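You operate a simulated robot arm through the tools that you are given. There is no shell and no other tool.

You are at the controls of a simulated two-armed robot. One attempt, no reset.

Task
Put both belts away beside the sock cells and close the divider up.
Fine: slide the divider back first, push it to its stop afterwards, and shut the drawer.
Where things are to end (x, y in the base frame): belt within 50 mm of [500, 60]; belt within 50 mm of [500, -50].

It is judged by the outcome, as a careful person would: the job done as asked, and still so three seconds after it is handed in. It fails if anything else is knocked over, pushed out of place, dropped, spilled or broken.

Robot
Two 7-joint arms with fingered hands on one trunk that stands fixed in place. Base frame: the origin is at the foot of the trunk, x ahead of it, y to its left, z up. Readings come in mm, rad, newtons and seconds.
The left shoulder is at [70, 162, 1246], the right one opposite. With the tool pointing down near the work surface each hand reaches from about 100 to 760 mm from the base axis, measured 20 degrees to its own side. Payload 4 kg a hand.
Tool frame (each hand has its own): the origin (TCP) lies between the finger pads and is the grasp point; the fingertips stand 26 mm ahead of it; z points along the fingers, y is the line along which they close. Largest opening 132 mm; the body of the gripper starts 73 mm behind the TCP. The gripper is a hand of 4 fingers: y runs from the thumb to the fingers, the wrist lies at [0, 0, -224] in the tool frame.
Orientation is that of the tool frame in the base frame, as a unit quaternion [w, x, y, z]. With the fingers straight down and closing along the base's y, the tool's x points along the base's -x, its y along +y and its z along -z.

Tools
- The arms move only by the tool send_rows. It takes "left_targets", "right_targets" or both (then of equal length, played together; a hand with none holds still); each is a list of rows, each a list of 6 numbers: the shift along the base's x, y, z in mm, then the turn, a rotation vector about the base's x, y, z in rad. In form: [[dx, dy, dz, ax, ay, az], ...]. A call has 1 to 20 rows; each row shifts and turns the commanded pose from where the row before left it. A row lasts 0.2 s, in which the tool goes at most 50 mm and 0.15 rad; a call with a longer step from one row to the next is refused whole. A pose out of reach is approached as far as the arm can. The call stops where the force on the tool passes 40 N (or 10 N more than at its start, if that is more) or the arm is blocked; 0.2 s more then pass. In this call time passes only in rows, and 0.2 s behind the last. It gives the time, the measured TCP pose, the force on the tool (base axes), the opening and the grip force at its end, in the units of the frame above (readings bear some noise), with the torque about the TCP (base axes, N m) and any sound that the robot's microphone picked up.
- Cameras (640 x 400 px; columns grow to the right, rows downward): "scene" is now at [132.6, 11.6, 1457.7]; the picture's right is [0.15, -0.99, -0.00], its down [-0.69, -0.10, -0.72] and it looks along [0.71, 0.11, -0.70] (base axes); focal length 223 px, centre (320, 200). "left" rides on the left gripper at [-73, 6, -94] in its tool frame; the picture's right is [-0.08, -1.00, 0.00], its down [0.78, -0.06, -0.62] and it looks along [0.62, -0.05, 0.79] (tool axes); focal length 230 px, centre (320, 200). "right" rides on the right gripper at [73, 6, -94] in its tool frame; the picture's right is [-0.08, 1.00, 0.00], its down [-0.79, -0.06, -0.62] and it looks along [-0.61, -0.05, 0.79] (tool axes); focal length 230 px, centre (320, 200).
- capture(camera): a new picture of that camera. No time passes.
- lift_body(by): slides the trunk up (or, below 0, down) by that many mm; the arms and the scene camera ride with it, the base frame stays. It gives what a move gives, with no picture.
- curl_fingers(finger1, finger2, finger3, thumb_bend, hand): sets how far each is bent, from 0 (flat) to 1 (curled in); at 0.3 the hand is open as for a grip, at 0.7 the pads meet at the TCP. One left out holds its place. A second passes; each finger stops where it meets its share of the squeeze, and holds until it gets a number again. It is the only way to open and close the hand. It gives what a move gives, with no picture; readings hold the bend of each and the force on the fingers (four entries, about 0 where the hand has none), thumb and palm.
- pan_tilt(pan, tilt): turns the head with the scene camera to pan (to the left, within 1.501 rad either way) and tilt (down, from -0.506 to 1.204), counted from straight ahead of the robot. It gives what a move gives.
- probe_pixels(camera, pixels): for up to 12 pixels [column, row] of the newest picture of that camera ("zoom" is the newest enlarged one), the place [x, y, z] in the base frame of the surface seen there, good to about 2 mm. No time passes.
- inspect(camera, box): a new picture of the part [left, top, right, bottom] of that camera's present view, enlarged. No time passes.
- close_job(): hands the job in; it is judged then, once.

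Leave the grippers open and the arms clear of the work at the hand-in unless told otherwise.

The tools are called as name(argument=value, ...) on one line, values as JSON. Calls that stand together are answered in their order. send_rows: Moves the arms, as the interface text tells. Its arguments: {"type":"object","properties":{"left_targets":{"type":"array","items":{"type":"array","items":{"type":"number"}}},"right_targets":{"type":"array","items":{"type":"array","items":{"type":"number"}}}},"required":[]} The other tools are called the same way: lift_body (by) slides the trunk up or down; curl_fingers (finger1, finger2, finger3, thumb_bend, hand) moves the fingers one by one; pan_tilt (pan, tilt) turns the head that bears the scene camera; capture (camera) takes a picture; probe_pixels (camera, pixels) gives the place of the surface under pixels of a picture; inspect (camera, box) takes an enlarged picture of a part of a camera's view; close_job () hands the job in.

At the start:

```text
time_s: 0.0
left_ee_pos: [543.6, 131.7, 1163.1]
left_orientation: [0.001, -0.001, 1.0, 0.0]
left_force: [-0.1, -0.2, -0.7]
left_ft_torque: [0.05, 0.0, 0.0]
left_grip_width: 131.6
left_grip_force: 0.0
left_shape: jaw
left_bend: [0.3, 0.3, 0.3, 0.3]
left_finger forces: [0.0, 0.0, 0.1, 0.0, 0.0, 0.0]
right_ee_pos: [563.0, -343.0, 1130.3]
right_orientation: [0.0, 0.001, 1.0, 0.0]
right_force: [0.5, -0.3, 0.9]
right_ft_torque: [0.01, -0.01, -0.03]
right_grip_width: 131.7
right_grip_force: 0.1
right_shape: jaw
right_bend: [0.3, 0.3, 0.3, 0.3]
right_finger forces: [0.0, 0.0, 0.1, 0.0, 0.1, 0.0]
trunk travel left (down, up): [-725.0, 215.0]
head pan, tilt: [0.152, 0.771]
```

scene: 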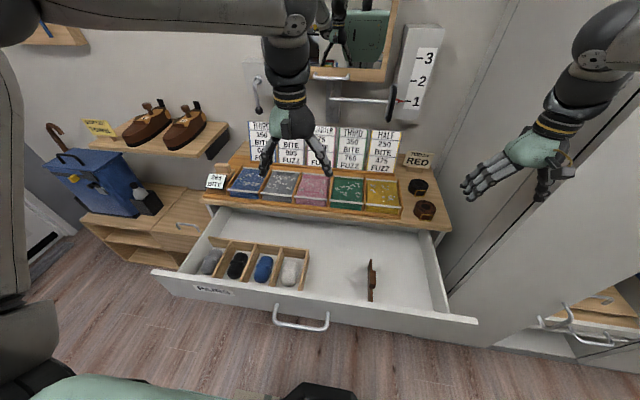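
right: 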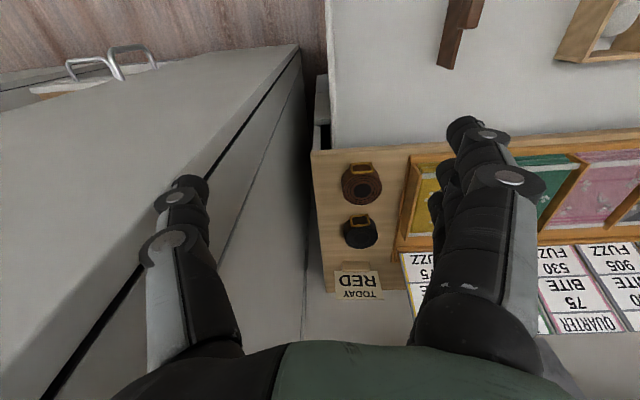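
left: 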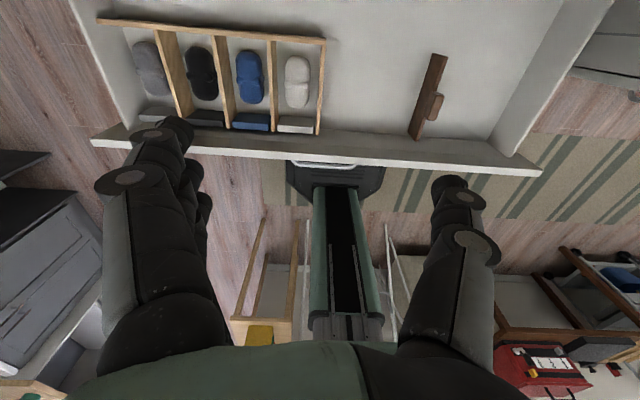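

I see an open drawer with four sock cells on the left, a brown upright divider around (371,280), and two rolled belts on the dresser top around (418,187) and (425,210). I'll enlarge the view for detail before doing anything.

inspect(camera="scene", box=[150, 200, 480, 340])

inspect(camera="scene", box=[360, 140, 480, 240])

capture(camera="scene")

```text
1.94 times, centred on (315, 270) of scene
```

zoom: 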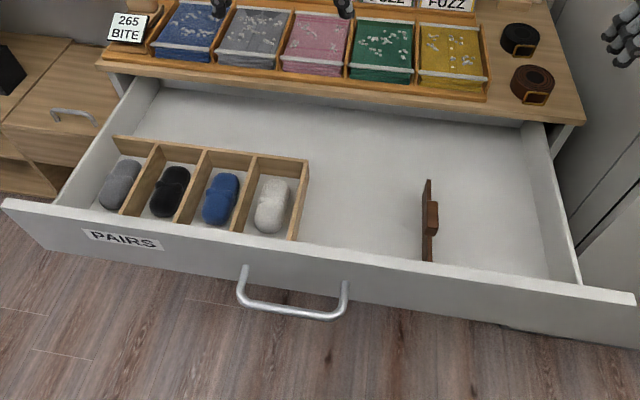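

```text
4.00 times, centred on (420, 190) of scene
```

zoom: 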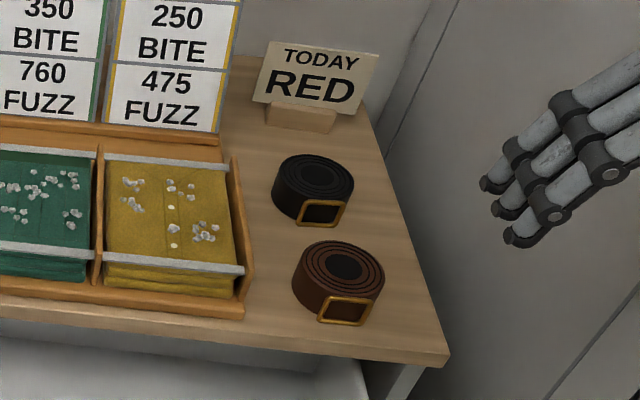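

```text
taken
```

scene: 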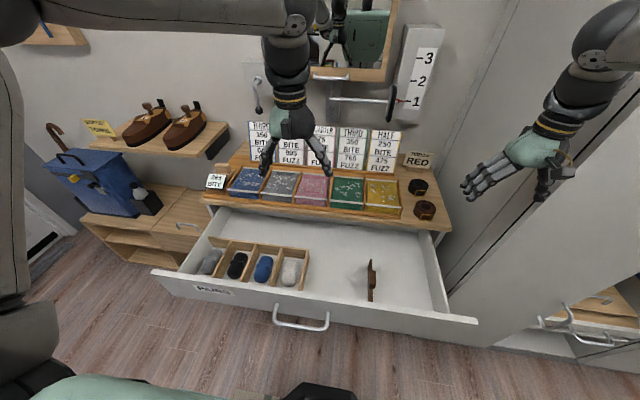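

The two belts, coiled with brass buckles, sit on the right end of the dresser top. Next I'll measure the belts in the zoom picture, and the drawer and divider in the scene picture.

probe_pixels(camera="zoom", pixels=[[312, 175], [278, 180], [350, 175], [318, 157], [345, 265], [302, 275], [382, 265], [340, 245], [345, 312], [240, 240], [420, 300], [305, 240]])

probe_pixels(camera="scene", pixels=[[371, 261], [370, 298], [376, 282], [303, 290], [310, 252], [302, 327], [340, 270], [400, 270], [420, 220], [220, 208], [448, 316], [440, 290]])

```text
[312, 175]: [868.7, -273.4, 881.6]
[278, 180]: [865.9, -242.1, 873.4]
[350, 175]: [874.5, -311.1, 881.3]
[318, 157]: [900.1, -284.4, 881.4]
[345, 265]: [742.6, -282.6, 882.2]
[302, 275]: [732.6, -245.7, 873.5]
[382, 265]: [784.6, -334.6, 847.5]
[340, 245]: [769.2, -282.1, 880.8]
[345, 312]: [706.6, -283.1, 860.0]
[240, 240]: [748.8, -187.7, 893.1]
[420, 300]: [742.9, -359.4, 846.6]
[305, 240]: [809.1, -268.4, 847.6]
```

```text
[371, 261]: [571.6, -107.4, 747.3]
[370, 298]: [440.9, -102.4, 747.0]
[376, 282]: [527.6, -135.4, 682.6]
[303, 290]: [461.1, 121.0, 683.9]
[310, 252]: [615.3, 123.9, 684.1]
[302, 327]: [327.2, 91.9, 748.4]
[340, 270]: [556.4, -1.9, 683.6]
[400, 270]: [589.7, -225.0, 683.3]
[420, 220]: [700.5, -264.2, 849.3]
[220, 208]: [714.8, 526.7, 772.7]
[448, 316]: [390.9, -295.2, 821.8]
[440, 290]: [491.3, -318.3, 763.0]
```

The belt tops sit near z 881, around (870,-275) for the black and (742,-283) for the brown, with the table at z 847. The drawer floor is z 683, and the divider is at about y -105 from x 440 to 570. Next I want a close look at the divider, its tab, and any stop or rail, from both the left hand camera and the scene camera.

inspect(camera="left", box=[300, 20, 540, 170])

inspect(camera="scene", box=[330, 235, 430, 310])

inspect(camera="right", box=[320, 0, 640, 200])

```text
2.67 times, centred on (420, 95) of left
```

zoom: 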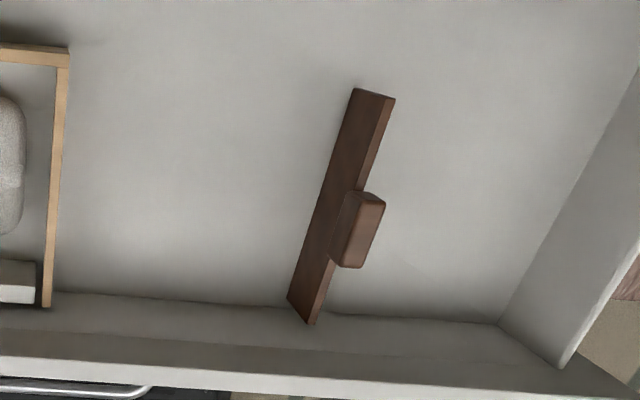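

```text
5.33 times, centred on (380, 272) of scene
```

zoom: 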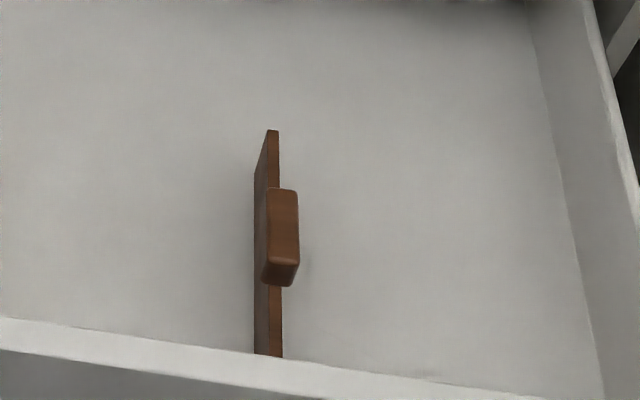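

```text
2.00 times, centred on (480, 100) of right
```

zoom: 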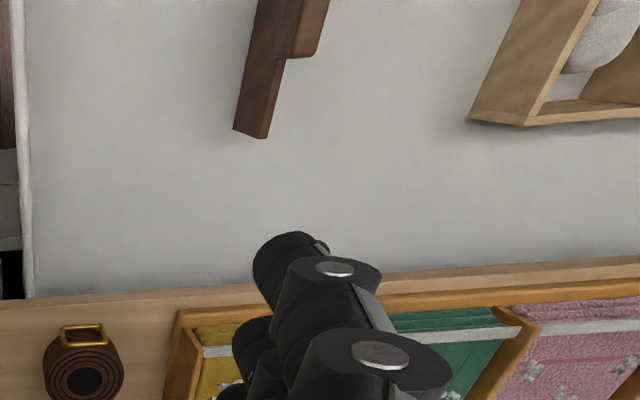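

The divider is a thin board with a handle block on its right (-y) side. I'll take the close views again and measure its geometry and the drawer's walls.

inspect(camera="scene", box=[330, 235, 430, 310])

probe_pixels(camera="zoom", pixels=[[272, 132], [277, 132], [268, 300], [275, 352], [283, 195], [292, 195], [285, 255], [282, 275], [262, 250], [257, 352], [274, 180], [296, 230]])

probe_pixels(camera="left", pixels=[[435, 56], [446, 56], [438, 95], [433, 115], [410, 138], [417, 139], [321, 132], [325, 40], [500, 150], [540, 172], [480, 145], [560, 60]])

probe_pixels(camera="scene", pixels=[[153, 276], [476, 321], [440, 240], [434, 236], [320, 225], [330, 222], [276, 310], [326, 326], [300, 307], [318, 309], [340, 303], [215, 228]])

```text
5.33 times, centred on (380, 272) of scene
```

zoom: 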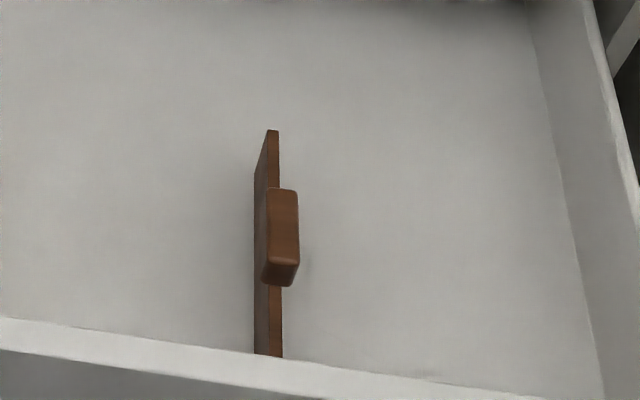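

```text
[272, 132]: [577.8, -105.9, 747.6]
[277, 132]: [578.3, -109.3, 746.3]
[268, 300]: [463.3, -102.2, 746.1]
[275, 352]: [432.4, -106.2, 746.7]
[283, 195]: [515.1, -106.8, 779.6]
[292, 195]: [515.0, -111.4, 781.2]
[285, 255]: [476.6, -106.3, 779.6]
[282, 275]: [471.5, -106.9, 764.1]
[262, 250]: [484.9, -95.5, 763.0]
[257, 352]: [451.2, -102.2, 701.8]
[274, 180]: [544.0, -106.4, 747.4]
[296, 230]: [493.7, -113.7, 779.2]
```

```text
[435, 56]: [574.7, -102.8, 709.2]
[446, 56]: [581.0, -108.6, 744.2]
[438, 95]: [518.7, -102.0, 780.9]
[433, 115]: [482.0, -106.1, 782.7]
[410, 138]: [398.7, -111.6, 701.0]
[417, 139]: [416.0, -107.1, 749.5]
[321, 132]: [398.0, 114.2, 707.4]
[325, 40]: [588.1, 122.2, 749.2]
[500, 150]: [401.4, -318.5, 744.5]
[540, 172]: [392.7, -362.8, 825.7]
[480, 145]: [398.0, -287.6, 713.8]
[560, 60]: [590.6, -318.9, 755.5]
```

```text
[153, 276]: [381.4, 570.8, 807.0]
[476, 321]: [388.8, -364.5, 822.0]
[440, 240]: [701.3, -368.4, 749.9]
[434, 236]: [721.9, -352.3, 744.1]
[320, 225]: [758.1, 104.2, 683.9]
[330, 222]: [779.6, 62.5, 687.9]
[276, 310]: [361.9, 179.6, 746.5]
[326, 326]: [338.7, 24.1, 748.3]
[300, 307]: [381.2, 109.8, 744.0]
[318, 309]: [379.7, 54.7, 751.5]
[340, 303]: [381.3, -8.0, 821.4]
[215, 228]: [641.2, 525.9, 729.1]
```

What I measured:
- **Divider:** board at y ≈ -102 to -112, x 400 to 580, top at z 747. A handle block sits on top at x 472–518, up to z 781.
- **Drawer:** front panel is at x 381–400 with its rim at z 822. The right inner wall is at y -318.
- **Dresser top:** its front edge is at about x 700.

I'll swing the left hand outward so it's clear of the work, and bring the right hand over the divider's handle at a safe height.

send_rows(left_targets=[[-10, 30, 0, 0, 0, 0], [-10, 30, 0, 0, 0, 0], [-10, 30, 0, 0, 0, 0], [-10, 30, 0, 0, 0, 0], [-10, 30, 0, 0, 0, 0], [-10, 30, 0, 0, 0, 0], [-10, 30, 0, 0, 0, 0], [-10, 30, 0, 0, 0, 0]], right_targets=[[-8.5, 29.6, -25, 0, 0, 0], [-8.5, 29.6, -25, 0, 0, 0], [-8.5, 29.6, -25, 0, 0, 0], [-8.5, 29.6, -25, 0, 0, 0], [-8.5, 29.6, -25, 0, 0, 0], [-8.5, 29.6, -25, 0, 0, 0], [-8.5, 29.6, -25, 0, 0, 0], [-8.5, 29.6, -25, 0, 0, 0]])

```text
time_s: 1.8
left_ee_pos: [461.6, 373.3, 1160.9]
left_orientation: [0.001, 0.001, 1.0, -0.002]
left_force: [-0.6, 0.9, 1.1]
left_ft_torque: [-0.04, -0.01, -0.02]
left_grip_width: 131.8
left_grip_force: 0.1
left_shape: jaw
left_bend: [0.3, 0.3, 0.3, 0.3]
left_finger forces: [0.0, 0.1, 0.1, 0.1, 0.0, 0.0]
right_ee_pos: [469.5, -161.3, 951.3]
right_orientation: [0.002, 0.001, 1.0, 0.002]
right_force: [-0.3, 0.3, -0.5]
right_ft_torque: [-0.02, 0.01, 0.01]
right_grip_width: 131.9
right_grip_force: 0.1
right_shape: jaw
right_bend: [0.3, 0.3, 0.3, 0.3]
right_finger forces: [0.1, 0.0, 0.0, 0.0, 0.0, 0.0]
right hand out of reach, approached as far as the arm can: row 6, 7, 8
trunk travel left (down, up): [-725.0, 215.0]
head pan, tilt: [0.152, 0.771]
```

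The right hand reported out of reach at rows 6–8 and stopped near (469,-161,951), short of what I commanded. I'll look at the arm's posture before trying again.

capture(camera="scene")

capture(camera="right")

```text
taken
```

scene: 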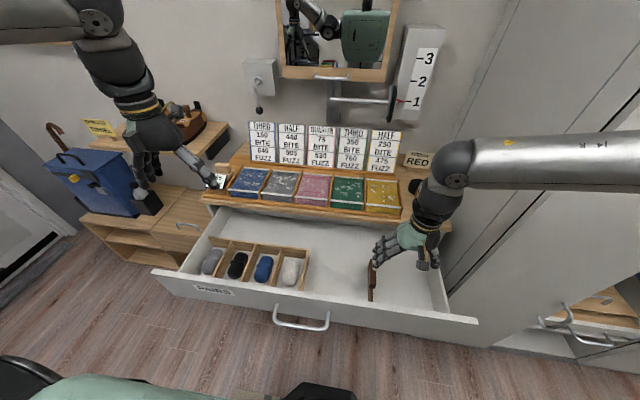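

```text
taken
```

right: 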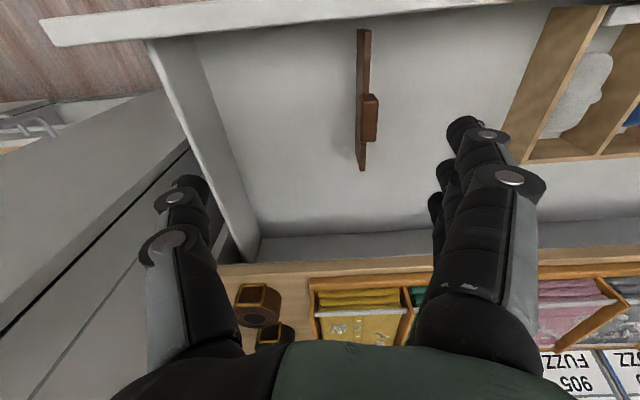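

The right forearm comes in from the far right and I can't see its elbow. I'll turn the head to the right to see how close the elbow is to the wardrobe before changing the posture.

pan_tilt(pan=-0.9, tilt=0.5)

capture(camera="scene")

```text
time_s: 3.1
left_ee_pos: [463.4, 370.8, 1161.4]
left_orientation: [0.001, 0.0, 1.0, 0.0]
left_force: [0.0, 0.4, -0.1]
left_ft_torque: [0.01, 0.01, 0.02]
left_grip_width: 132.1
left_grip_force: 0.0
left_shape: jaw
left_bend: [0.3, 0.3, 0.3, 0.3]
left_finger forces: [0.0, 0.1, 0.0, 0.0, 0.0, 0.0]
right_ee_pos: [470.3, -161.6, 951.3]
right_orientation: [0.001, 0.0, 1.0, 0.002]
right_force: [-0.8, 0.2, -0.7]
right_ft_torque: [0.0, 0.0, 0.01]
right_grip_width: 131.9
right_grip_force: 0.1
right_shape: jaw
right_bend: [0.3, 0.3, 0.3, 0.3]
right_finger forces: [0.1, 0.0, 0.0, 0.0, 0.1, 0.1]
trunk travel left (down, up): [-725.0, 215.0]
head pan, tilt: [-0.901, 0.499]
```

```text
taken
```

scene: 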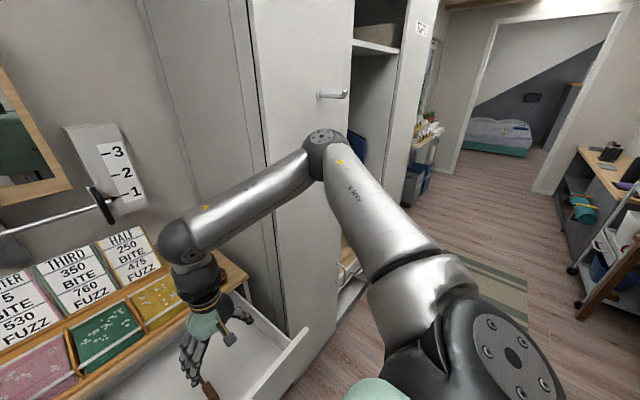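

Now I can see the elbow at (325,145), with the wardrobe behind it and a door edge near (345,60). I'll measure the clearance.

probe_pixels(camera="scene", pixels=[[325, 145], [335, 170], [190, 245], [345, 60], [255, 60], [300, 60], [340, 95], [290, 280], [270, 200], [400, 60], [320, 300], [450, 290]])

```text
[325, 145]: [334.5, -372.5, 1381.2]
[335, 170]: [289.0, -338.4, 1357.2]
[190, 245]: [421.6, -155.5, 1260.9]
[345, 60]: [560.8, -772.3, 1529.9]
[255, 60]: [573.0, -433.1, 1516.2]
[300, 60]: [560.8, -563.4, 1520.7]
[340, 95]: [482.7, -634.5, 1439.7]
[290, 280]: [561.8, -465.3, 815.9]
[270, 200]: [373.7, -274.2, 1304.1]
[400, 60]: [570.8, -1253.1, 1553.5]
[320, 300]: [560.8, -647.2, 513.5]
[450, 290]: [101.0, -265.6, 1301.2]
```

The elbow is at (334,-372,1370), well in front of the wardrobe face at x 561, so nothing is touching. The limit looks like wrist posture: the hand is too far below the shoulder. I'll raise both hands first, then lower the trunk so that work at drawer height sits in a comfortable range.

send_rows(left_targets=[[-5, 10, 38, 0, 0, 0], [-5, 10, 38, 0, 0, 0], [-5, 10, 38, 0, 0, 0], [-5, 10, 38, 0, 0, 0]], right_targets=[[6, 5, 45, 0, 0, 0], [6, 5, 45, 0, 0, 0], [6, 5, 45, 0, 0, 0], [6, 5, 45, 0, 0, 0]])

```text
time_s: 4.1
left_ee_pos: [462.4, 336.4, 1252.5]
left_orientation: [0.003, 0.001, 1.0, 0.0]
left_force: [0.0, -0.7, -0.8]
left_ft_torque: [0.01, -0.01, 0.0]
left_grip_width: 131.8
left_grip_force: 0.1
left_shape: jaw
left_bend: [0.3, 0.3, 0.3, 0.3]
left_finger forces: [0.0, 0.1, 0.0, 0.0, 0.0, 0.1]
left hand out of reach, approached as far as the arm can: row 1, 2, 3, 4
right_ee_pos: [478.6, -160.3, 1130.0]
right_orientation: [0.001, 0.0, 1.0, 0.002]
right_force: [-0.2, -0.2, 0.7]
right_ft_torque: [-0.01, -0.02, 0.01]
right_grip_width: 132.0
right_grip_force: 0.0
right_shape: jaw
right_bend: [0.3, 0.3, 0.3, 0.3]
right_finger forces: [0.0, 0.0, 0.0, 0.0, 0.0, 0.0]
right hand out of reach, approached as far as the arm can: row 3, 4
trunk travel left (down, up): [-725.0, 215.0]
head pan, tilt: [-0.901, 0.499]
```

Both hands again reported out of reach, even at moderate height. The limit seems to come from the wrist orientation as the right hand moves inward. As a test, I'll yaw the right hand a little (+z) at this safe height, then move it inward.

send_rows(right_targets=[[0, 0, -20, 0, 0, 0.15], [0, 0, -20, 0, 0, 0.15], [0, 10, -20, 0, 0, 0.1], [0, 15, 0, 0, 0, 0], [0, 15, 0, 0, 0, 0], [0, 15, 0, 0, 0, 0]])

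```text
time_s: 5.5
left_ee_pos: [467.0, 335.8, 1251.1]
left_orientation: [0.001, 0.001, 1.0, 0.001]
left_force: [0.0, -0.2, -0.3]
left_ft_torque: [-0.01, -0.04, -0.04]
left_grip_width: 131.8
left_grip_force: 0.1
left_shape: jaw
left_bend: [0.3, 0.3, 0.3, 0.3]
left_finger forces: [0.1, 0.1, 0.1, 0.0, 0.0, 0.0]
right_ee_pos: [464.9, -137.1, 1062.9]
right_orientation: [0.0, -0.198, 0.98, 0.001]
right_force: [0.8, -0.1, -0.5]
right_ft_torque: [0.0, 0.01, -0.01]
right_grip_width: 131.8
right_grip_force: 0.0
right_shape: jaw
right_bend: [0.3, 0.3, 0.3, 0.3]
right_finger forces: [0.0, 0.1, 0.1, 0.1, 0.1, 0.1]
right hand out of reach, approached as far as the arm can: row 4, 5, 6
trunk travel left (down, up): [-725.0, 215.0]
head pan, tilt: [-0.901, 0.499]
```

With yaw it reached only y -137. The left hand started at x 543, only slightly inside its own shoulder, so being farther out in x may be the comfortable region. I'll undo the yaw, go farther out in x, then inward again at this height to find out.

send_rows(right_targets=[[10, -10, 0, 0, 0, -0.1], [20, -10, 0, 0, 0, -0.15], [25, -10, 0, 0, 0, -0.15], [25, 0, 0, 0, 0, 0], [0, 15, 0, 0, 0, 0], [0, 20, 0, 0, 0, 0], [0, 20, 0, 0, 0, 0]])

capture(camera="scene")

```text
time_s: 7.1
left_ee_pos: [466.5, 336.2, 1252.5]
left_orientation: [0.002, 0.0, 1.0, 0.0]
left_force: [0.1, -1.1, 0.3]
left_ft_torque: [0.05, 0.01, 0.02]
left_grip_width: 132.1
left_grip_force: 0.0
left_shape: jaw
left_bend: [0.3, 0.3, 0.3, 0.3]
left_finger forces: [0.0, 0.0, 0.0, 0.0, 0.0, 0.1]
right_ee_pos: [508.1, -158.6, 1050.9]
right_orientation: [0.001, 0.001, 1.0, 0.002]
right_force: [0.1, -0.7, -0.4]
right_ft_torque: [-0.04, 0.01, -0.01]
right_grip_width: 132.1
right_grip_force: 0.0
right_shape: jaw
right_bend: [0.3, 0.3, 0.3, 0.3]
right_finger forces: [0.0, 0.0, 0.0, 0.0, 0.0, 0.0]
right hand out of reach, approached as far as the arm can: row 4, 5, 6, 7
trunk travel left (down, up): [-725.0, 215.0]
head pan, tilt: [-0.901, 0.499]
```

```text
taken
```

scene: 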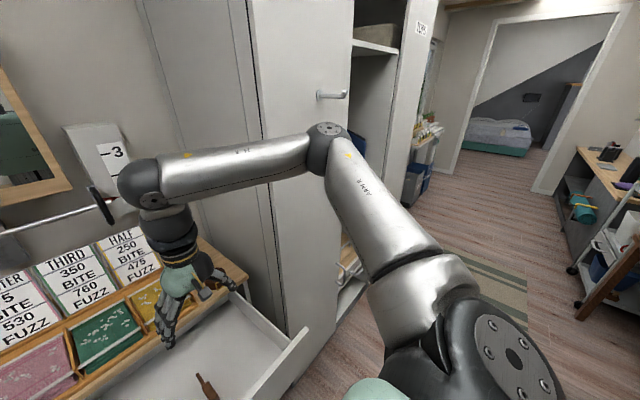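

The elbow stays high on the right while the forearm swings. Inward travel stopped at y -159, with yaw zero. I'll try a negative yaw for comparison.

send_rows(right_targets=[[-5, -10, 0, 0, 0, -0.15], [-5, -5, 0, 0, 0, -0.15], [-5, 0, 0, 0, 0, -0.15], [0, 15, 0, 0, 0, -0.1], [0, 20, 0, 0, 0, 0], [0, 20, 0, 0, 0, 0]])

```text
time_s: 8.5
left_ee_pos: [464.5, 336.0, 1251.5]
left_orientation: [0.002, 0.0, 1.0, -0.001]
left_force: [0.2, -0.1, -0.1]
left_ft_torque: [0.02, -0.03, 0.03]
left_grip_width: 131.9
left_grip_force: 0.1
left_shape: jaw
left_bend: [0.3, 0.3, 0.3, 0.3]
left_finger forces: [0.0, 0.0, 0.0, 0.0, 0.0, 0.0]
right_ee_pos: [483.3, -146.3, 1049.9]
right_orientation: [0.001, 0.272, 0.962, 0.001]
right_force: [-1.0, -1.1, -0.2]
right_ft_torque: [-0.03, -0.01, -0.02]
right_grip_width: 131.8
right_grip_force: 0.1
right_shape: jaw
right_bend: [0.3, 0.3, 0.3, 0.3]
right_finger forces: [0.0, 0.1, 0.0, 0.0, 0.0, 0.1]
right hand out of reach, approached as far as the arm can: row 5, 6
trunk travel left (down, up): [-725.0, 215.0]
head pan, tilt: [-0.901, 0.499]
```

Yaw in either direction doesn't help, so straight-down poses near the middle are limited by wrist bend. A tool tilted toward the centre should reach better. I'll bring the right hand out to open space above the drawer's right side with yaw back to 0, then tilt it forward about 0.6 rad, and afterwards lower the trunk.

send_rows(right_targets=[[10, -26, 20, 0, 0, 0.14], [10, -26, 20, 0, 0, 0.14], [10, -26, 20, 0, 0, 0.14], [10, -26, 20, 0, 0, 0.13], [0, 0, 0, 0, -0.15, 0], [0, 0, 0, 0, -0.15, 0], [0, 0, 0, 0, -0.15, 0], [0, 0, 0, 0, -0.15, 0]])

```text
time_s: 10.3
left_ee_pos: [465.2, 335.1, 1251.6]
left_orientation: [0.002, 0.0, 1.0, -0.001]
left_force: [-0.2, 0.0, 0.5]
left_ft_torque: [0.0, -0.02, -0.03]
left_grip_width: 131.7
left_grip_force: 0.1
left_shape: jaw
left_bend: [0.3, 0.3, 0.3, 0.3]
left_finger forces: [0.0, 0.0, 0.0, 0.0, 0.1, 0.1]
right_ee_pos: [523.5, -252.2, 1131.5]
right_orientation: [0.296, 0.0, 0.955, 0.0]
right_force: [-0.9, -1.3, 0.1]
right_ft_torque: [-0.02, -0.03, -0.02]
right_grip_width: 131.8
right_grip_force: 0.2
right_shape: jaw
right_bend: [0.3, 0.3, 0.3, 0.3]
right_finger forces: [0.0, 0.1, 0.1, 0.1, 0.0, 0.1]
trunk travel left (down, up): [-725.0, 215.0]
head pan, tilt: [-0.901, 0.499]
```

The tilt worked with no reach complaint. Staying high, I'll now turn the tilted hand inward (yaw +0.9) and move it toward y -50 to see whether the middle is reachable this way.

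send_rows(right_targets=[[0, 10, -10, 0, 0, 0.15], [0, 10, -10, 0, 0, 0.15], [0, 10, -10, 0, 0, 0.15], [0, 10, -10, 0, 0, 0.15], [0, 10, -10, 0, 0, 0.15], [0, 10, -10, 0, 0, 0.15], [0, 30, 0, 0, 0, 0], [0, 30, 0, 0, 0, 0], [0, 30, 0, 0, 0, 0], [0, 30, 0, 0, 0, 0], [0, 30, 0, 0, 0, 0]])

```text
time_s: 12.7
left_ee_pos: [467.8, 336.3, 1251.3]
left_orientation: [0.0, 0.001, 1.0, 0.0]
left_force: [0.6, -0.3, -0.6]
left_ft_torque: [-0.03, 0.01, 0.01]
left_grip_width: 131.9
left_grip_force: 0.1
left_shape: jaw
left_bend: [0.3, 0.3, 0.3, 0.3]
left_finger forces: [0.1, 0.0, 0.0, 0.0, 0.0, 0.0]
right_ee_pos: [524.1, -41.3, 1069.9]
right_orientation: [0.265, -0.414, 0.861, 0.129]
right_force: [-0.3, 0.6, -0.2]
right_ft_torque: [-0.01, 0.02, -0.01]
right_grip_width: 131.7
right_grip_force: 0.2
right_shape: jaw
right_bend: [0.3, 0.3, 0.3, 0.3]
right_finger forces: [0.1, 0.1, 0.0, 0.0, 0.0, 0.0]
trunk travel left (down, up): [-725.0, 215.0]
head pan, tilt: [-0.901, 0.499]
```

The tilted, inward-turned hand reaches y -41 without trouble. I'll check whether it can go on to y 60.

send_rows(right_targets=[[-5, 30, 0, 0, 0, 0], [-5, 30, 0, 0, 0, 0], [-5, 30, 0, 0, 0, 0]])

```text
time_s: 13.5
left_ee_pos: [465.2, 334.9, 1252.3]
left_orientation: [0.001, -0.001, 1.0, 0.0]
left_force: [-0.2, 0.5, 0.8]
left_ft_torque: [-0.01, 0.0, 0.0]
left_grip_width: 131.8
left_grip_force: 0.1
left_shape: jaw
left_bend: [0.3, 0.3, 0.3, 0.3]
left_finger forces: [0.1, 0.0, 0.0, 0.0, 0.0, 0.1]
right_ee_pos: [515.1, 6.2, 1071.3]
right_orientation: [0.268, -0.414, 0.861, 0.128]
right_force: [-0.4, -0.2, -0.3]
right_ft_torque: [0.01, -0.01, 0.05]
right_grip_width: 131.6
right_grip_force: 0.0
right_shape: jaw
right_bend: [0.3, 0.3, 0.3, 0.3]
right_finger forces: [0.0, 0.0, 0.1, 0.1, 0.0, 0.0]
right hand out of reach, approached as far as the arm can: row 2, 3
trunk travel left (down, up): [-725.0, 215.0]
head pan, tilt: [-0.901, 0.499]
```

The limit at this tilt and yaw is y ≈ 6, and a bit more tilt or yaw will extend that. So a tilted, inward-pointing right hand can serve both belt spots. I'll bring the right hand back out to (520,-220) with yaw 0, higher up, before lowering the trunk.

send_rows(right_targets=[[0, -38, 22, 0, 0, -0.15], [0, -38, 22, 0, 0, -0.15], [0, -38, 22, 0, 0, -0.15], [0, -38, 22, 0, 0, -0.15], [0, -38, 22, 0, 0, -0.15], [0, -38, 22, 0, 0, -0.15]])

```text
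time_s: 14.9
left_ee_pos: [464.2, 335.1, 1252.6]
left_orientation: [0.001, 0.0, 1.0, -0.001]
left_force: [0.3, 1.4, -0.8]
left_ft_torque: [0.0, -0.01, -0.02]
left_grip_width: 132.2
left_grip_force: 0.2
left_shape: jaw
left_bend: [0.3, 0.3, 0.3, 0.3]
left_finger forces: [0.0, 0.0, 0.1, 0.0, 0.1, 0.0]
right_ee_pos: [512.6, -222.0, 1204.3]
right_orientation: [0.295, 0.002, 0.955, -0.001]
right_force: [-0.2, -0.7, -0.9]
right_ft_torque: [0.01, 0.01, 0.02]
right_grip_width: 131.9
right_grip_force: 0.0
right_shape: jaw
right_bend: [0.3, 0.3, 0.3, 0.3]
right_finger forces: [0.0, 0.0, 0.1, 0.0, 0.1, 0.1]
trunk travel left (down, up): [-725.0, 215.0]
head pan, tilt: [-0.901, 0.499]
```

The right hand is at (513,-222,1204). I'll lower the trunk 300 mm, which leaves the right hand near z 904 and the left near z 952, both above the drawer rim at z 822.

lift_body(by=-300)

pan_tilt(pan=-0.1, tilt=0.7)

capture(camera="scene")

capture(camera="right")

capture(camera="left")

```text
time_s: 17.9
left_ee_pos: [465.6, 335.8, 951.5]
left_orientation: [0.001, 0.0, 1.0, 0.001]
left_force: [0.3, 0.3, 0.1]
left_ft_torque: [0.01, 0.02, 0.04]
left_grip_width: 131.8
left_grip_force: 0.0
left_shape: jaw
left_bend: [0.3, 0.3, 0.3, 0.3]
left_finger forces: [0.0, 0.0, 0.1, 0.1, 0.0, 0.0]
right_ee_pos: [513.1, -220.5, 904.7]
right_orientation: [0.296, 0.001, 0.955, -0.001]
right_force: [-0.3, -0.1, -0.4]
right_ft_torque: [-0.01, 0.03, 0.01]
right_grip_width: 131.8
right_grip_force: 0.0
right_shape: jaw
right_bend: [0.3, 0.3, 0.3, 0.3]
right_finger forces: [0.1, 0.1, 0.1, 0.0, 0.0, 0.0]
trunk travel left (down, up): [-425.0, 515.0]
head pan, tilt: [-0.901, 0.499]
```

```text
time_s: 19.0
left_ee_pos: [465.5, 334.8, 950.5]
left_orientation: [0.001, -0.001, 1.0, 0.0]
left_force: [-0.2, -0.3, -0.6]
left_ft_torque: [0.0, -0.01, 0.0]
left_grip_width: 132.3
left_grip_force: 0.2
left_shape: jaw
left_bend: [0.3, 0.3, 0.3, 0.3]
left_finger forces: [0.0, 0.0, 0.1, 0.1, 0.0, 0.0]
right_ee_pos: [514.1, -221.9, 904.6]
right_orientation: [0.295, 0.001, 0.956, 0.0]
right_force: [0.1, 0.3, -0.2]
right_ft_torque: [0.01, -0.02, -0.04]
right_grip_width: 131.9
right_grip_force: 0.1
right_shape: jaw
right_bend: [0.3, 0.3, 0.3, 0.3]
right_finger forces: [0.2, 0.0, 0.1, 0.1, 0.0, 0.1]
trunk travel left (down, up): [-425.0, 515.0]
head pan, tilt: [-0.099, 0.7]
```

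```text
taken
```

scene: 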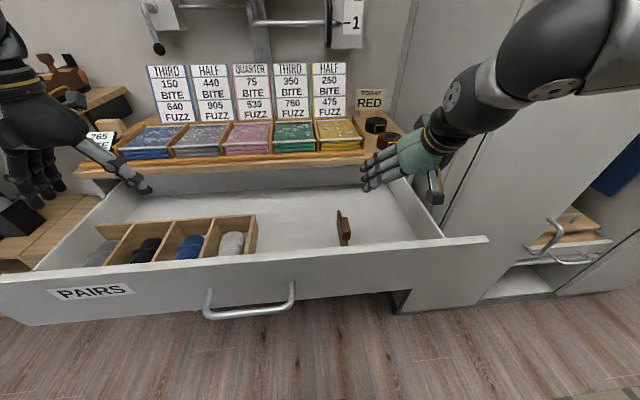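

```text
taken
```

right: 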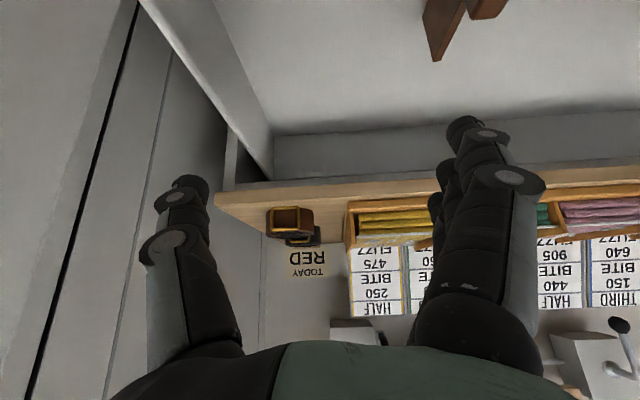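

```text
taken
```

left: 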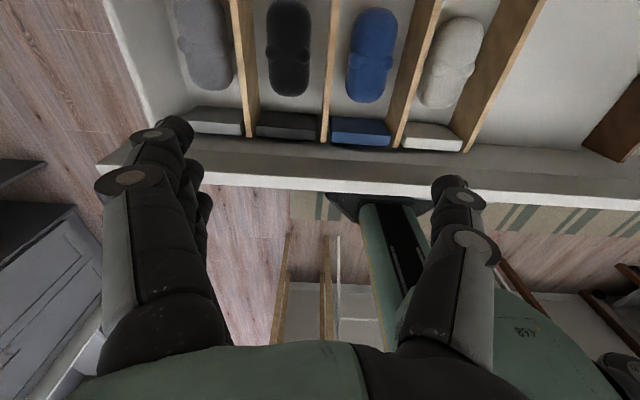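

The view is clear now. Next is to slide the divider back toward -y. Its handle is at about (495,-106,765). Staying at z ≈ 900 with the forward-tilted hand, I'll move above the handle.

send_rows(right_targets=[[-5, 29, 0, 0, 0, 0], [-5, 29, 0, 0, 0, 0], [-5, 29, 0, 0, 0, 0], [-4, 29, 0, 0, 0, 0]])

```text
time_s: 20.0
left_ee_pos: [465.7, 335.6, 951.2]
left_orientation: [0.001, 0.0, 1.0, 0.0]
left_force: [0.8, -0.3, 0.1]
left_ft_torque: [0.0, -0.02, 0.02]
left_grip_width: 132.0
left_grip_force: 0.0
left_shape: jaw
left_bend: [0.3, 0.3, 0.3, 0.3]
left_finger forces: [0.0, 0.0, 0.0, 0.1, 0.0, 0.1]
right_ee_pos: [491.1, -118.5, 906.0]
right_orientation: [0.296, 0.001, 0.955, 0.002]
right_force: [-0.1, -1.0, 0.6]
right_ft_torque: [0.01, -0.01, -0.02]
right_grip_width: 132.1
right_grip_force: 0.1
right_shape: jaw
right_bend: [0.3, 0.3, 0.3, 0.3]
right_finger forces: [0.0, 0.1, 0.0, 0.0, 0.1, 0.0]
right hand out of reach, approached as far as the arm can: row 4
trunk travel left (down, up): [-425.0, 515.0]
head pan, tilt: [-0.099, 0.7]
```

It got to (491,-118), which is enough to straddle the handle since the open fingers span ±66 mm. I'll descend to about z 835 while nudging toward y -107, then check with the hand camera.

send_rows(right_targets=[[0, 0, -25, 0, 0, 0], [0, 0, -25, 0, 0, 0], [2, 5, -20, 0, 0, 0], [2, 6, 0, 0, 0, 0]])

capture(camera="right")

capture(camera="scene")

```text
time_s: 21.0
left_ee_pos: [465.6, 336.0, 951.4]
left_orientation: [0.001, 0.0, 1.0, 0.001]
left_force: [-2.0, -0.4, 0.1]
left_ft_torque: [-0.01, -0.03, 0.03]
left_grip_width: 131.9
left_grip_force: 0.0
left_shape: jaw
left_bend: [0.3, 0.3, 0.3, 0.3]
left_finger forces: [0.0, 0.1, 0.1, 0.0, 0.1, 0.0]
right_ee_pos: [497.6, -119.2, 843.7]
right_orientation: [0.296, 0.0, 0.955, 0.002]
right_force: [-0.5, 0.0, -0.2]
right_ft_torque: [-0.01, -0.01, 0.01]
right_grip_width: 131.8
right_grip_force: 0.2
right_shape: jaw
right_bend: [0.3, 0.3, 0.3, 0.3]
right_finger forces: [0.0, 0.0, 0.1, 0.1, 0.1, 0.1]
right hand out of reach, approached as far as the arm can: row 3
trunk travel left (down, up): [-425.0, 515.0]
head pan, tilt: [-0.099, 0.7]
```

```text
taken
```

right: 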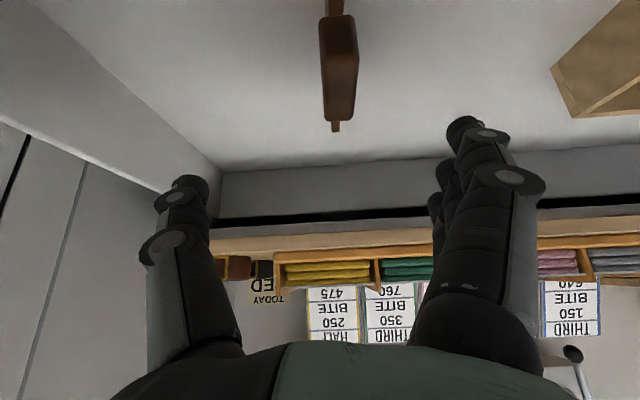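

```text
taken
```

scene: 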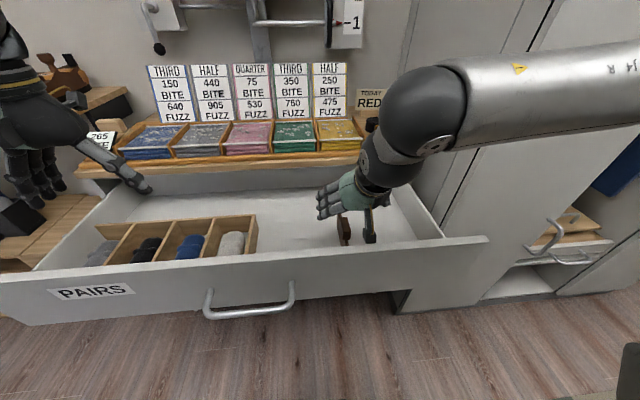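

The handle at (338,60) in the hand view is centred between the thumb on the left and the fingers on the right. I'll go down to about z 775 so the pads straddle the handle.

send_rows(right_targets=[[0, 0, -20, 0, 0, 0], [0, 0, -20, 0, 0, 0], [0, 0, -15, 0, 0, 0], [0, 0, -15, 0, 0, 0]])

capture(camera="right")

inspect(camera="scene", box=[250, 160, 450, 280])

```text
time_s: 22.0
left_ee_pos: [465.6, 336.4, 950.6]
left_orientation: [0.001, 0.0, 1.0, 0.0]
left_force: [-0.3, -0.1, -0.5]
left_ft_torque: [0.0, 0.02, 0.0]
left_grip_width: 131.8
left_grip_force: 0.0
left_shape: jaw
left_bend: [0.3, 0.3, 0.3, 0.3]
left_finger forces: [0.0, 0.1, 0.1, 0.0, 0.0, 0.0]
right_ee_pos: [498.0, -124.4, 771.8]
right_orientation: [0.293, 0.0, 0.956, 0.001]
right_force: [-2.3, -1.8, 5.0]
right_ft_torque: [0.13, 0.45, 0.18]
right_grip_width: 131.9
right_grip_force: 0.1
right_shape: jaw
right_bend: [0.3, 0.3, 0.3, 0.3]
right_finger forces: [0.1, 0.0, 0.1, 0.0, 0.1, 0.0]
right hand out of reach, approached as far as the arm can: row 1, 3
trunk travel left (down, up): [-425.0, 515.0]
head pan, tilt: [-0.099, 0.7]
```

```text
taken
```

right: 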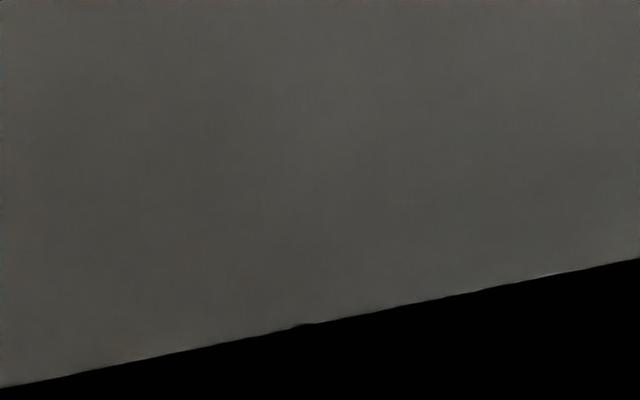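

```text
3.20 times, centred on (350, 220) of scene
```

zoom: 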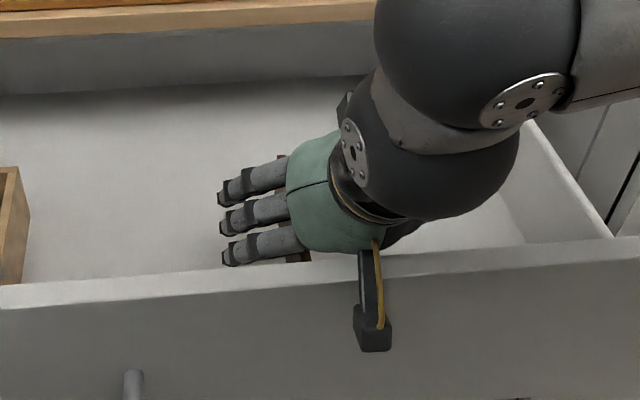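

The hand camera view went grey, and the zoom shows the camera bracket on the hand's robot side pressing the drawer's front rim (about 5 N up, small torque). I'll lift straight back off right away.

send_rows(right_targets=[[0, 0, 20, 0, 0, 0], [0, 0, 30, 0, 0, 0], [0, 0, 40, 0, 0, 0], [0, 0, 40, 0, 0, 0]])

capture(camera="scene")

capture(camera="right")

```text
time_s: 23.0
left_ee_pos: [466.2, 336.4, 952.3]
left_orientation: [0.003, 0.0, 1.0, -0.001]
left_force: [0.0, 0.2, -0.3]
left_ft_torque: [0.0, -0.03, -0.01]
left_grip_width: 131.7
left_grip_force: 0.1
left_shape: jaw
left_bend: [0.3, 0.3, 0.3, 0.3]
left_finger forces: [0.0, 0.0, 0.1, 0.0, 0.0, 0.1]
right_ee_pos: [498.6, -124.2, 903.8]
right_orientation: [0.295, -0.001, 0.956, 0.0]
right_force: [-0.2, 0.3, 0.5]
right_ft_torque: [-0.02, 0.01, 0.03]
right_grip_width: 131.8
right_grip_force: 0.0
right_shape: jaw
right_bend: [0.3, 0.3, 0.3, 0.3]
right_finger forces: [0.0, 0.0, 0.0, 0.0, 0.0, 0.0]
trunk travel left (down, up): [-425.0, 515.0]
head pan, tilt: [-0.099, 0.7]
```

```text
taken
```

scene: 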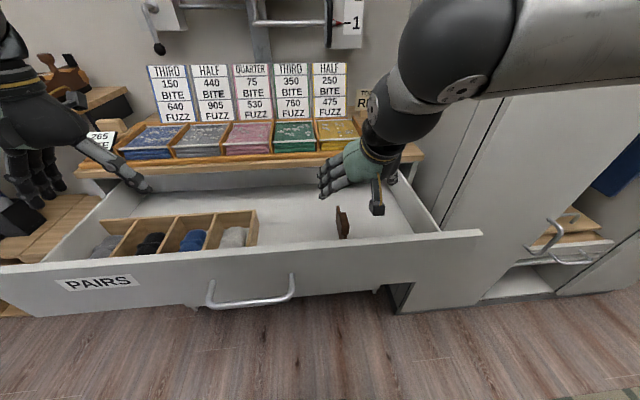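

```text
taken
```

right: 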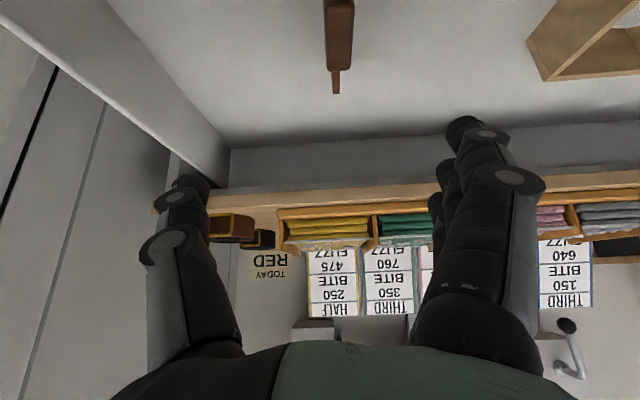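

Clear again. The brush nudged the free-running drawer in slightly: its right front corner moved from (487,237) to (481,231). It will be shut later anyway, but I'll measure the change. The better posture is to turn the hand half a turn about its own axis, putting the camera bracket on the far/top side. I'll measure first.

probe_pixels(camera="scene", pixels=[[340, 212], [344, 232], [342, 214], [250, 268], [400, 250], [210, 305], [293, 288], [240, 222], [256, 215], [250, 240], [230, 240], [100, 245]])

inspect(camera="scene", box=[280, 180, 440, 280])

```text
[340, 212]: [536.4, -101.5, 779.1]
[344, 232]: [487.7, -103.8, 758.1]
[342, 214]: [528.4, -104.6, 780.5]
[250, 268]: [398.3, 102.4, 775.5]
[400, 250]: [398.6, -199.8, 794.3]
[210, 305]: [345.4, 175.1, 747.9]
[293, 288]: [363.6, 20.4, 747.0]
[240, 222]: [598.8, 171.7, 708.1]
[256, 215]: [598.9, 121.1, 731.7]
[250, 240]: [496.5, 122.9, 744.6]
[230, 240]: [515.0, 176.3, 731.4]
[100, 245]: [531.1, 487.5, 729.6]
```

```text
4.00 times, centred on (360, 230) of scene
```

zoom: 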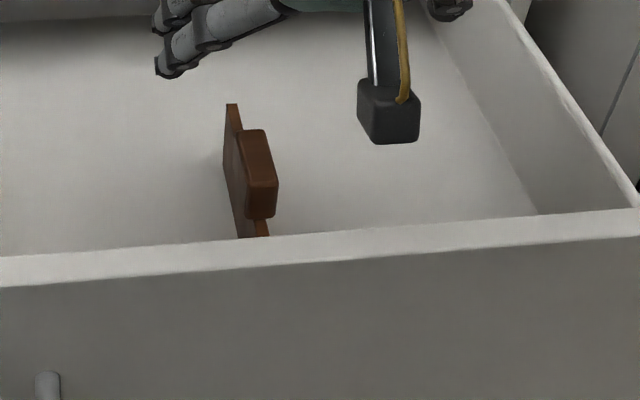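

The drawer face is now at x ≈ 398 (it was 381), so the drawer moved in about 17 mm, and the divider's y is unchanged. That does no harm. I'll move out to about y -210 and start turning the hand about its own axis to bring the bracket to the far side.

send_rows(right_targets=[[5, -22, 5, 0.085, 0, -0.124], [5, -22, 5, 0.085, 0, -0.124], [5, -22, 5, 0.085, 0, -0.124], [5, -22, 5, 0.085, 0, -0.124], [0, 0, 0, 0.085, 0, -0.124], [0, 0, 0, 0.085, 0, -0.124], [0, 0, 0, 0.085, 0, -0.124], [0, 0, 0, 0.085, 0, -0.124], [0, 0, 0, 0.085, 0, -0.124], [0, 0, 0, 0.085, 0, -0.124]])

```text
time_s: 25.2
left_ee_pos: [465.7, 334.9, 950.9]
left_orientation: [0.002, 0.0, 1.0, 0.0]
left_force: [-0.3, 0.3, 0.5]
left_ft_torque: [0.03, 0.0, 0.02]
left_grip_width: 131.9
left_grip_force: 0.1
left_shape: jaw
left_bend: [0.3, 0.3, 0.3, 0.3]
left_finger forces: [0.0, 0.0, 0.1, 0.0, 0.0, 0.1]
right_ee_pos: [519.4, -212.3, 923.9]
right_orientation: [0.214, 0.653, 0.697, 0.202]
right_force: [-0.1, 0.7, -0.1]
right_ft_torque: [0.01, -0.04, 0.03]
right_grip_width: 131.7
right_grip_force: 0.0
right_shape: jaw
right_bend: [0.3, 0.3, 0.3, 0.3]
right_finger forces: [0.0, 0.0, 0.1, 0.0, 0.0, 0.1]
trunk travel left (down, up): [-425.0, 515.0]
head pan, tilt: [-0.099, 0.7]
```

The turn is working, halfway round with no reach issues. I'll continue to the full half turn.

send_rows(right_targets=[[0, 0, 0, 0.0843, 0, -0.1232], [0, 0, 0, 0.0843, 0, -0.1232], [0, 0, 0, 0.0843, 0, -0.1232], [0, 0, 0, 0.0843, 0, -0.1232], [0, 0, 0, 0.0843, 0, -0.1232], [0, 0, 0, 0.0843, 0, -0.1232], [0, 0, 0, 0.0843, 0, -0.1232], [0, 0, 0, 0.0843, 0, -0.1232], [0, 0, 0, 0.0843, 0, -0.1232], [0, 0, 0, 0.0843, 0, -0.1232], [0, 0, 0, 0.0843, 0, -0.1232]])

capture(camera="scene")

capture(camera="right")

```text
time_s: 26.6
left_ee_pos: [465.2, 339.0, 950.3]
left_orientation: [0.001, 0.001, 1.0, -0.002]
left_force: [0.0, -0.9, -0.1]
left_ft_torque: [0.05, 0.03, -0.01]
left_grip_width: 131.6
left_grip_force: 0.1
left_shape: jaw
left_bend: [0.3, 0.3, 0.3, 0.3]
left_finger forces: [0.0, 0.1, 0.1, 0.0, 0.0, 0.1]
right_ee_pos: [561.9, -369.6, 970.2]
right_orientation: [0.118, 0.861, 0.406, 0.282]
right_force: [-2.4, 35.7, 7.3]
right_ft_torque: [-0.88, -0.18, 0.68]
right_grip_width: 131.7
right_grip_force: 0.1
right_shape: jaw
right_bend: [0.3, 0.3, 0.39, 0.3]
right_finger forces: [0.0, 0.0, 36.6, 0.1, 0.1, 0.0]
right hand out of reach, approached as far as the arm can: row 2, 3, 4, 5, 6
trunk travel left (down, up): [-425.0, 515.0]
head pan, tilt: [-0.099, 0.7]
stopped in row 6 (right hand): the force on the tool passed its limit at 48 N (the readings are from after the stop); the commanded pose is now the measured one
```

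```text
taken
```

scene: 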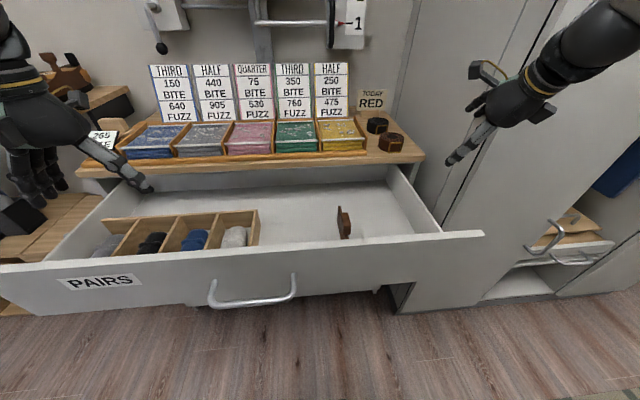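

```text
taken
```

right: 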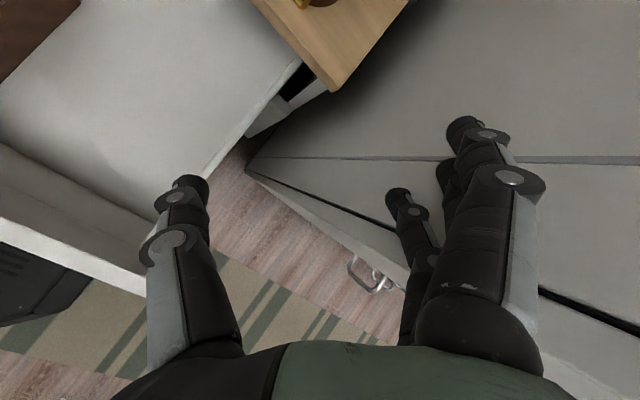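

The turn hit a wrist limit. The solver swung the hand out, and one finger now presses the wardrobe side (about 36 N in +y). I'll back away in +y straight off, with small steps.

send_rows(right_targets=[[-3, 20, 0, 0, 0, 0], [-5, 25, 0, 0, 0, 0], [-8, 30, 0, 0, 0, 0]])

```text
time_s: 27.4
left_ee_pos: [468.6, 340.7, 949.2]
left_orientation: [0.001, 0.001, 1.0, -0.003]
left_force: [0.9, 1.1, -0.5]
left_ft_torque: [-0.02, 0.0, 0.0]
left_grip_width: 131.9
left_grip_force: 0.0
left_shape: jaw
left_bend: [0.3, 0.3, 0.3, 0.3]
left_finger forces: [0.0, 0.0, 0.1, 0.1, 0.0, 0.1]
right_ee_pos: [560.7, -370.7, 969.9]
right_orientation: [0.119, 0.863, 0.402, 0.282]
right_force: [12.8, 40.1, 7.2]
right_ft_torque: [-0.97, 0.01, 1.63]
right_grip_width: 131.8
right_grip_force: 0.0
right_shape: jaw
right_bend: [0.3, 0.3, 0.39, 0.3]
right_finger forces: [0.0, 0.0, 41.2, 0.1, 0.1, 0.0]
right hand out of reach, approached as far as the arm can: row 1, 2, 3
trunk travel left (down, up): [-425.0, 515.0]
head pan, tilt: [-0.099, 0.7]
```

In this orientation it can't move in +y, so I'll reverse the turn about the hand's axis, back to the last good pose, while returning to (520,-212).

send_rows(right_targets=[[-7, 20, -4, -0.077, 0.002, 0.104], [-7, 26, -6, -0.077, 0.002, 0.104], [-7, 28, -8, -0.077, 0.002, 0.104], [-7, 28, -8, -0.077, 0.002, 0.104], [-7, 28, -10, -0.077, 0.002, 0.104], [-6, 28, -10, -0.077, 0.002, 0.104]])

capture(camera="scene")

```text
time_s: 28.8
left_ee_pos: [467.1, 337.9, 952.1]
left_orientation: [0.001, 0.001, 1.0, -0.002]
left_force: [-0.2, -0.2, 0.7]
left_ft_torque: [-0.01, 0.04, 0.01]
left_grip_width: 132.3
left_grip_force: 0.0
left_shape: jaw
left_bend: [0.3, 0.3, 0.3, 0.3]
left_finger forces: [0.0, 0.1, 0.1, 0.0, 0.1, 0.1]
right_ee_pos: [520.4, -219.1, 917.8]
right_orientation: [0.217, 0.655, 0.696, 0.198]
right_force: [-0.5, 0.3, -0.3]
right_ft_torque: [0.02, 0.02, 0.0]
right_grip_width: 131.8
right_grip_force: 0.0
right_shape: jaw
right_bend: [0.3, 0.3, 0.3, 0.3]
right_finger forces: [0.0, 0.1, 0.0, 0.0, 0.0, 0.0]
trunk travel left (down, up): [-425.0, 515.0]
head pan, tilt: [-0.099, 0.7]
```

```text
taken
```

scene: 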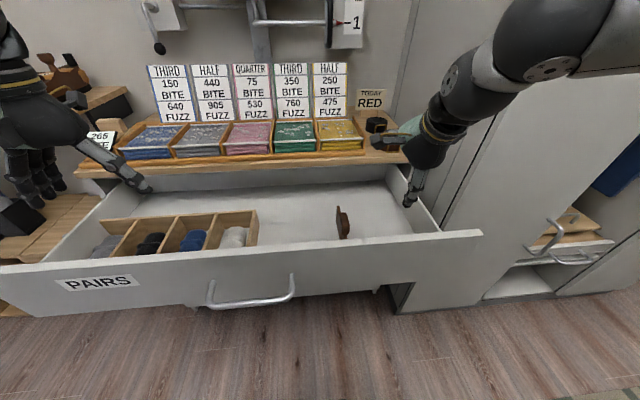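

I'm free again at (520,-219,918), and no force remains. In this roll the fingers are on the far side and the thumb on the near side. Turned inward about the vertical, the fingers can hook over the divider handle's left face, with the bracket clear above the rim. I'll yaw +1.57 about base z in this free space.

send_rows(right_targets=[[-2, 4, 2, 0, 0, 0.143], [-2, 4, 2, 0, 0, 0.143], [-2, 4, 2, 0, 0, 0.143], [-2, 4, 2, 0, 0, 0.143], [-2, 4, 2, 0, 0, 0.143]])

```text
time_s: 29.9
left_ee_pos: [466.3, 335.8, 952.2]
left_orientation: [0.003, 0.001, 1.0, 0.0]
left_force: [0.6, 0.7, -0.1]
left_ft_torque: [-0.03, -0.02, 0.01]
left_grip_width: 132.0
left_grip_force: 0.1
left_shape: jaw
left_bend: [0.3, 0.3, 0.3, 0.3]
left_finger forces: [0.0, 0.0, 0.0, 0.0, 0.0, 0.1]
right_ee_pos: [509.6, -200.5, 929.7]
right_orientation: [0.133, 0.369, 0.882, 0.261]
right_force: [-0.1, -0.3, 0.4]
right_ft_torque: [-0.04, 0.01, -0.01]
right_grip_width: 131.9
right_grip_force: 0.0
right_shape: jaw
right_bend: [0.3, 0.3, 0.3, 0.3]
right_finger forces: [0.0, 0.1, 0.0, 0.0, 0.0, 0.0]
trunk travel left (down, up): [-425.0, 515.0]
head pan, tilt: [-0.099, 0.7]
```

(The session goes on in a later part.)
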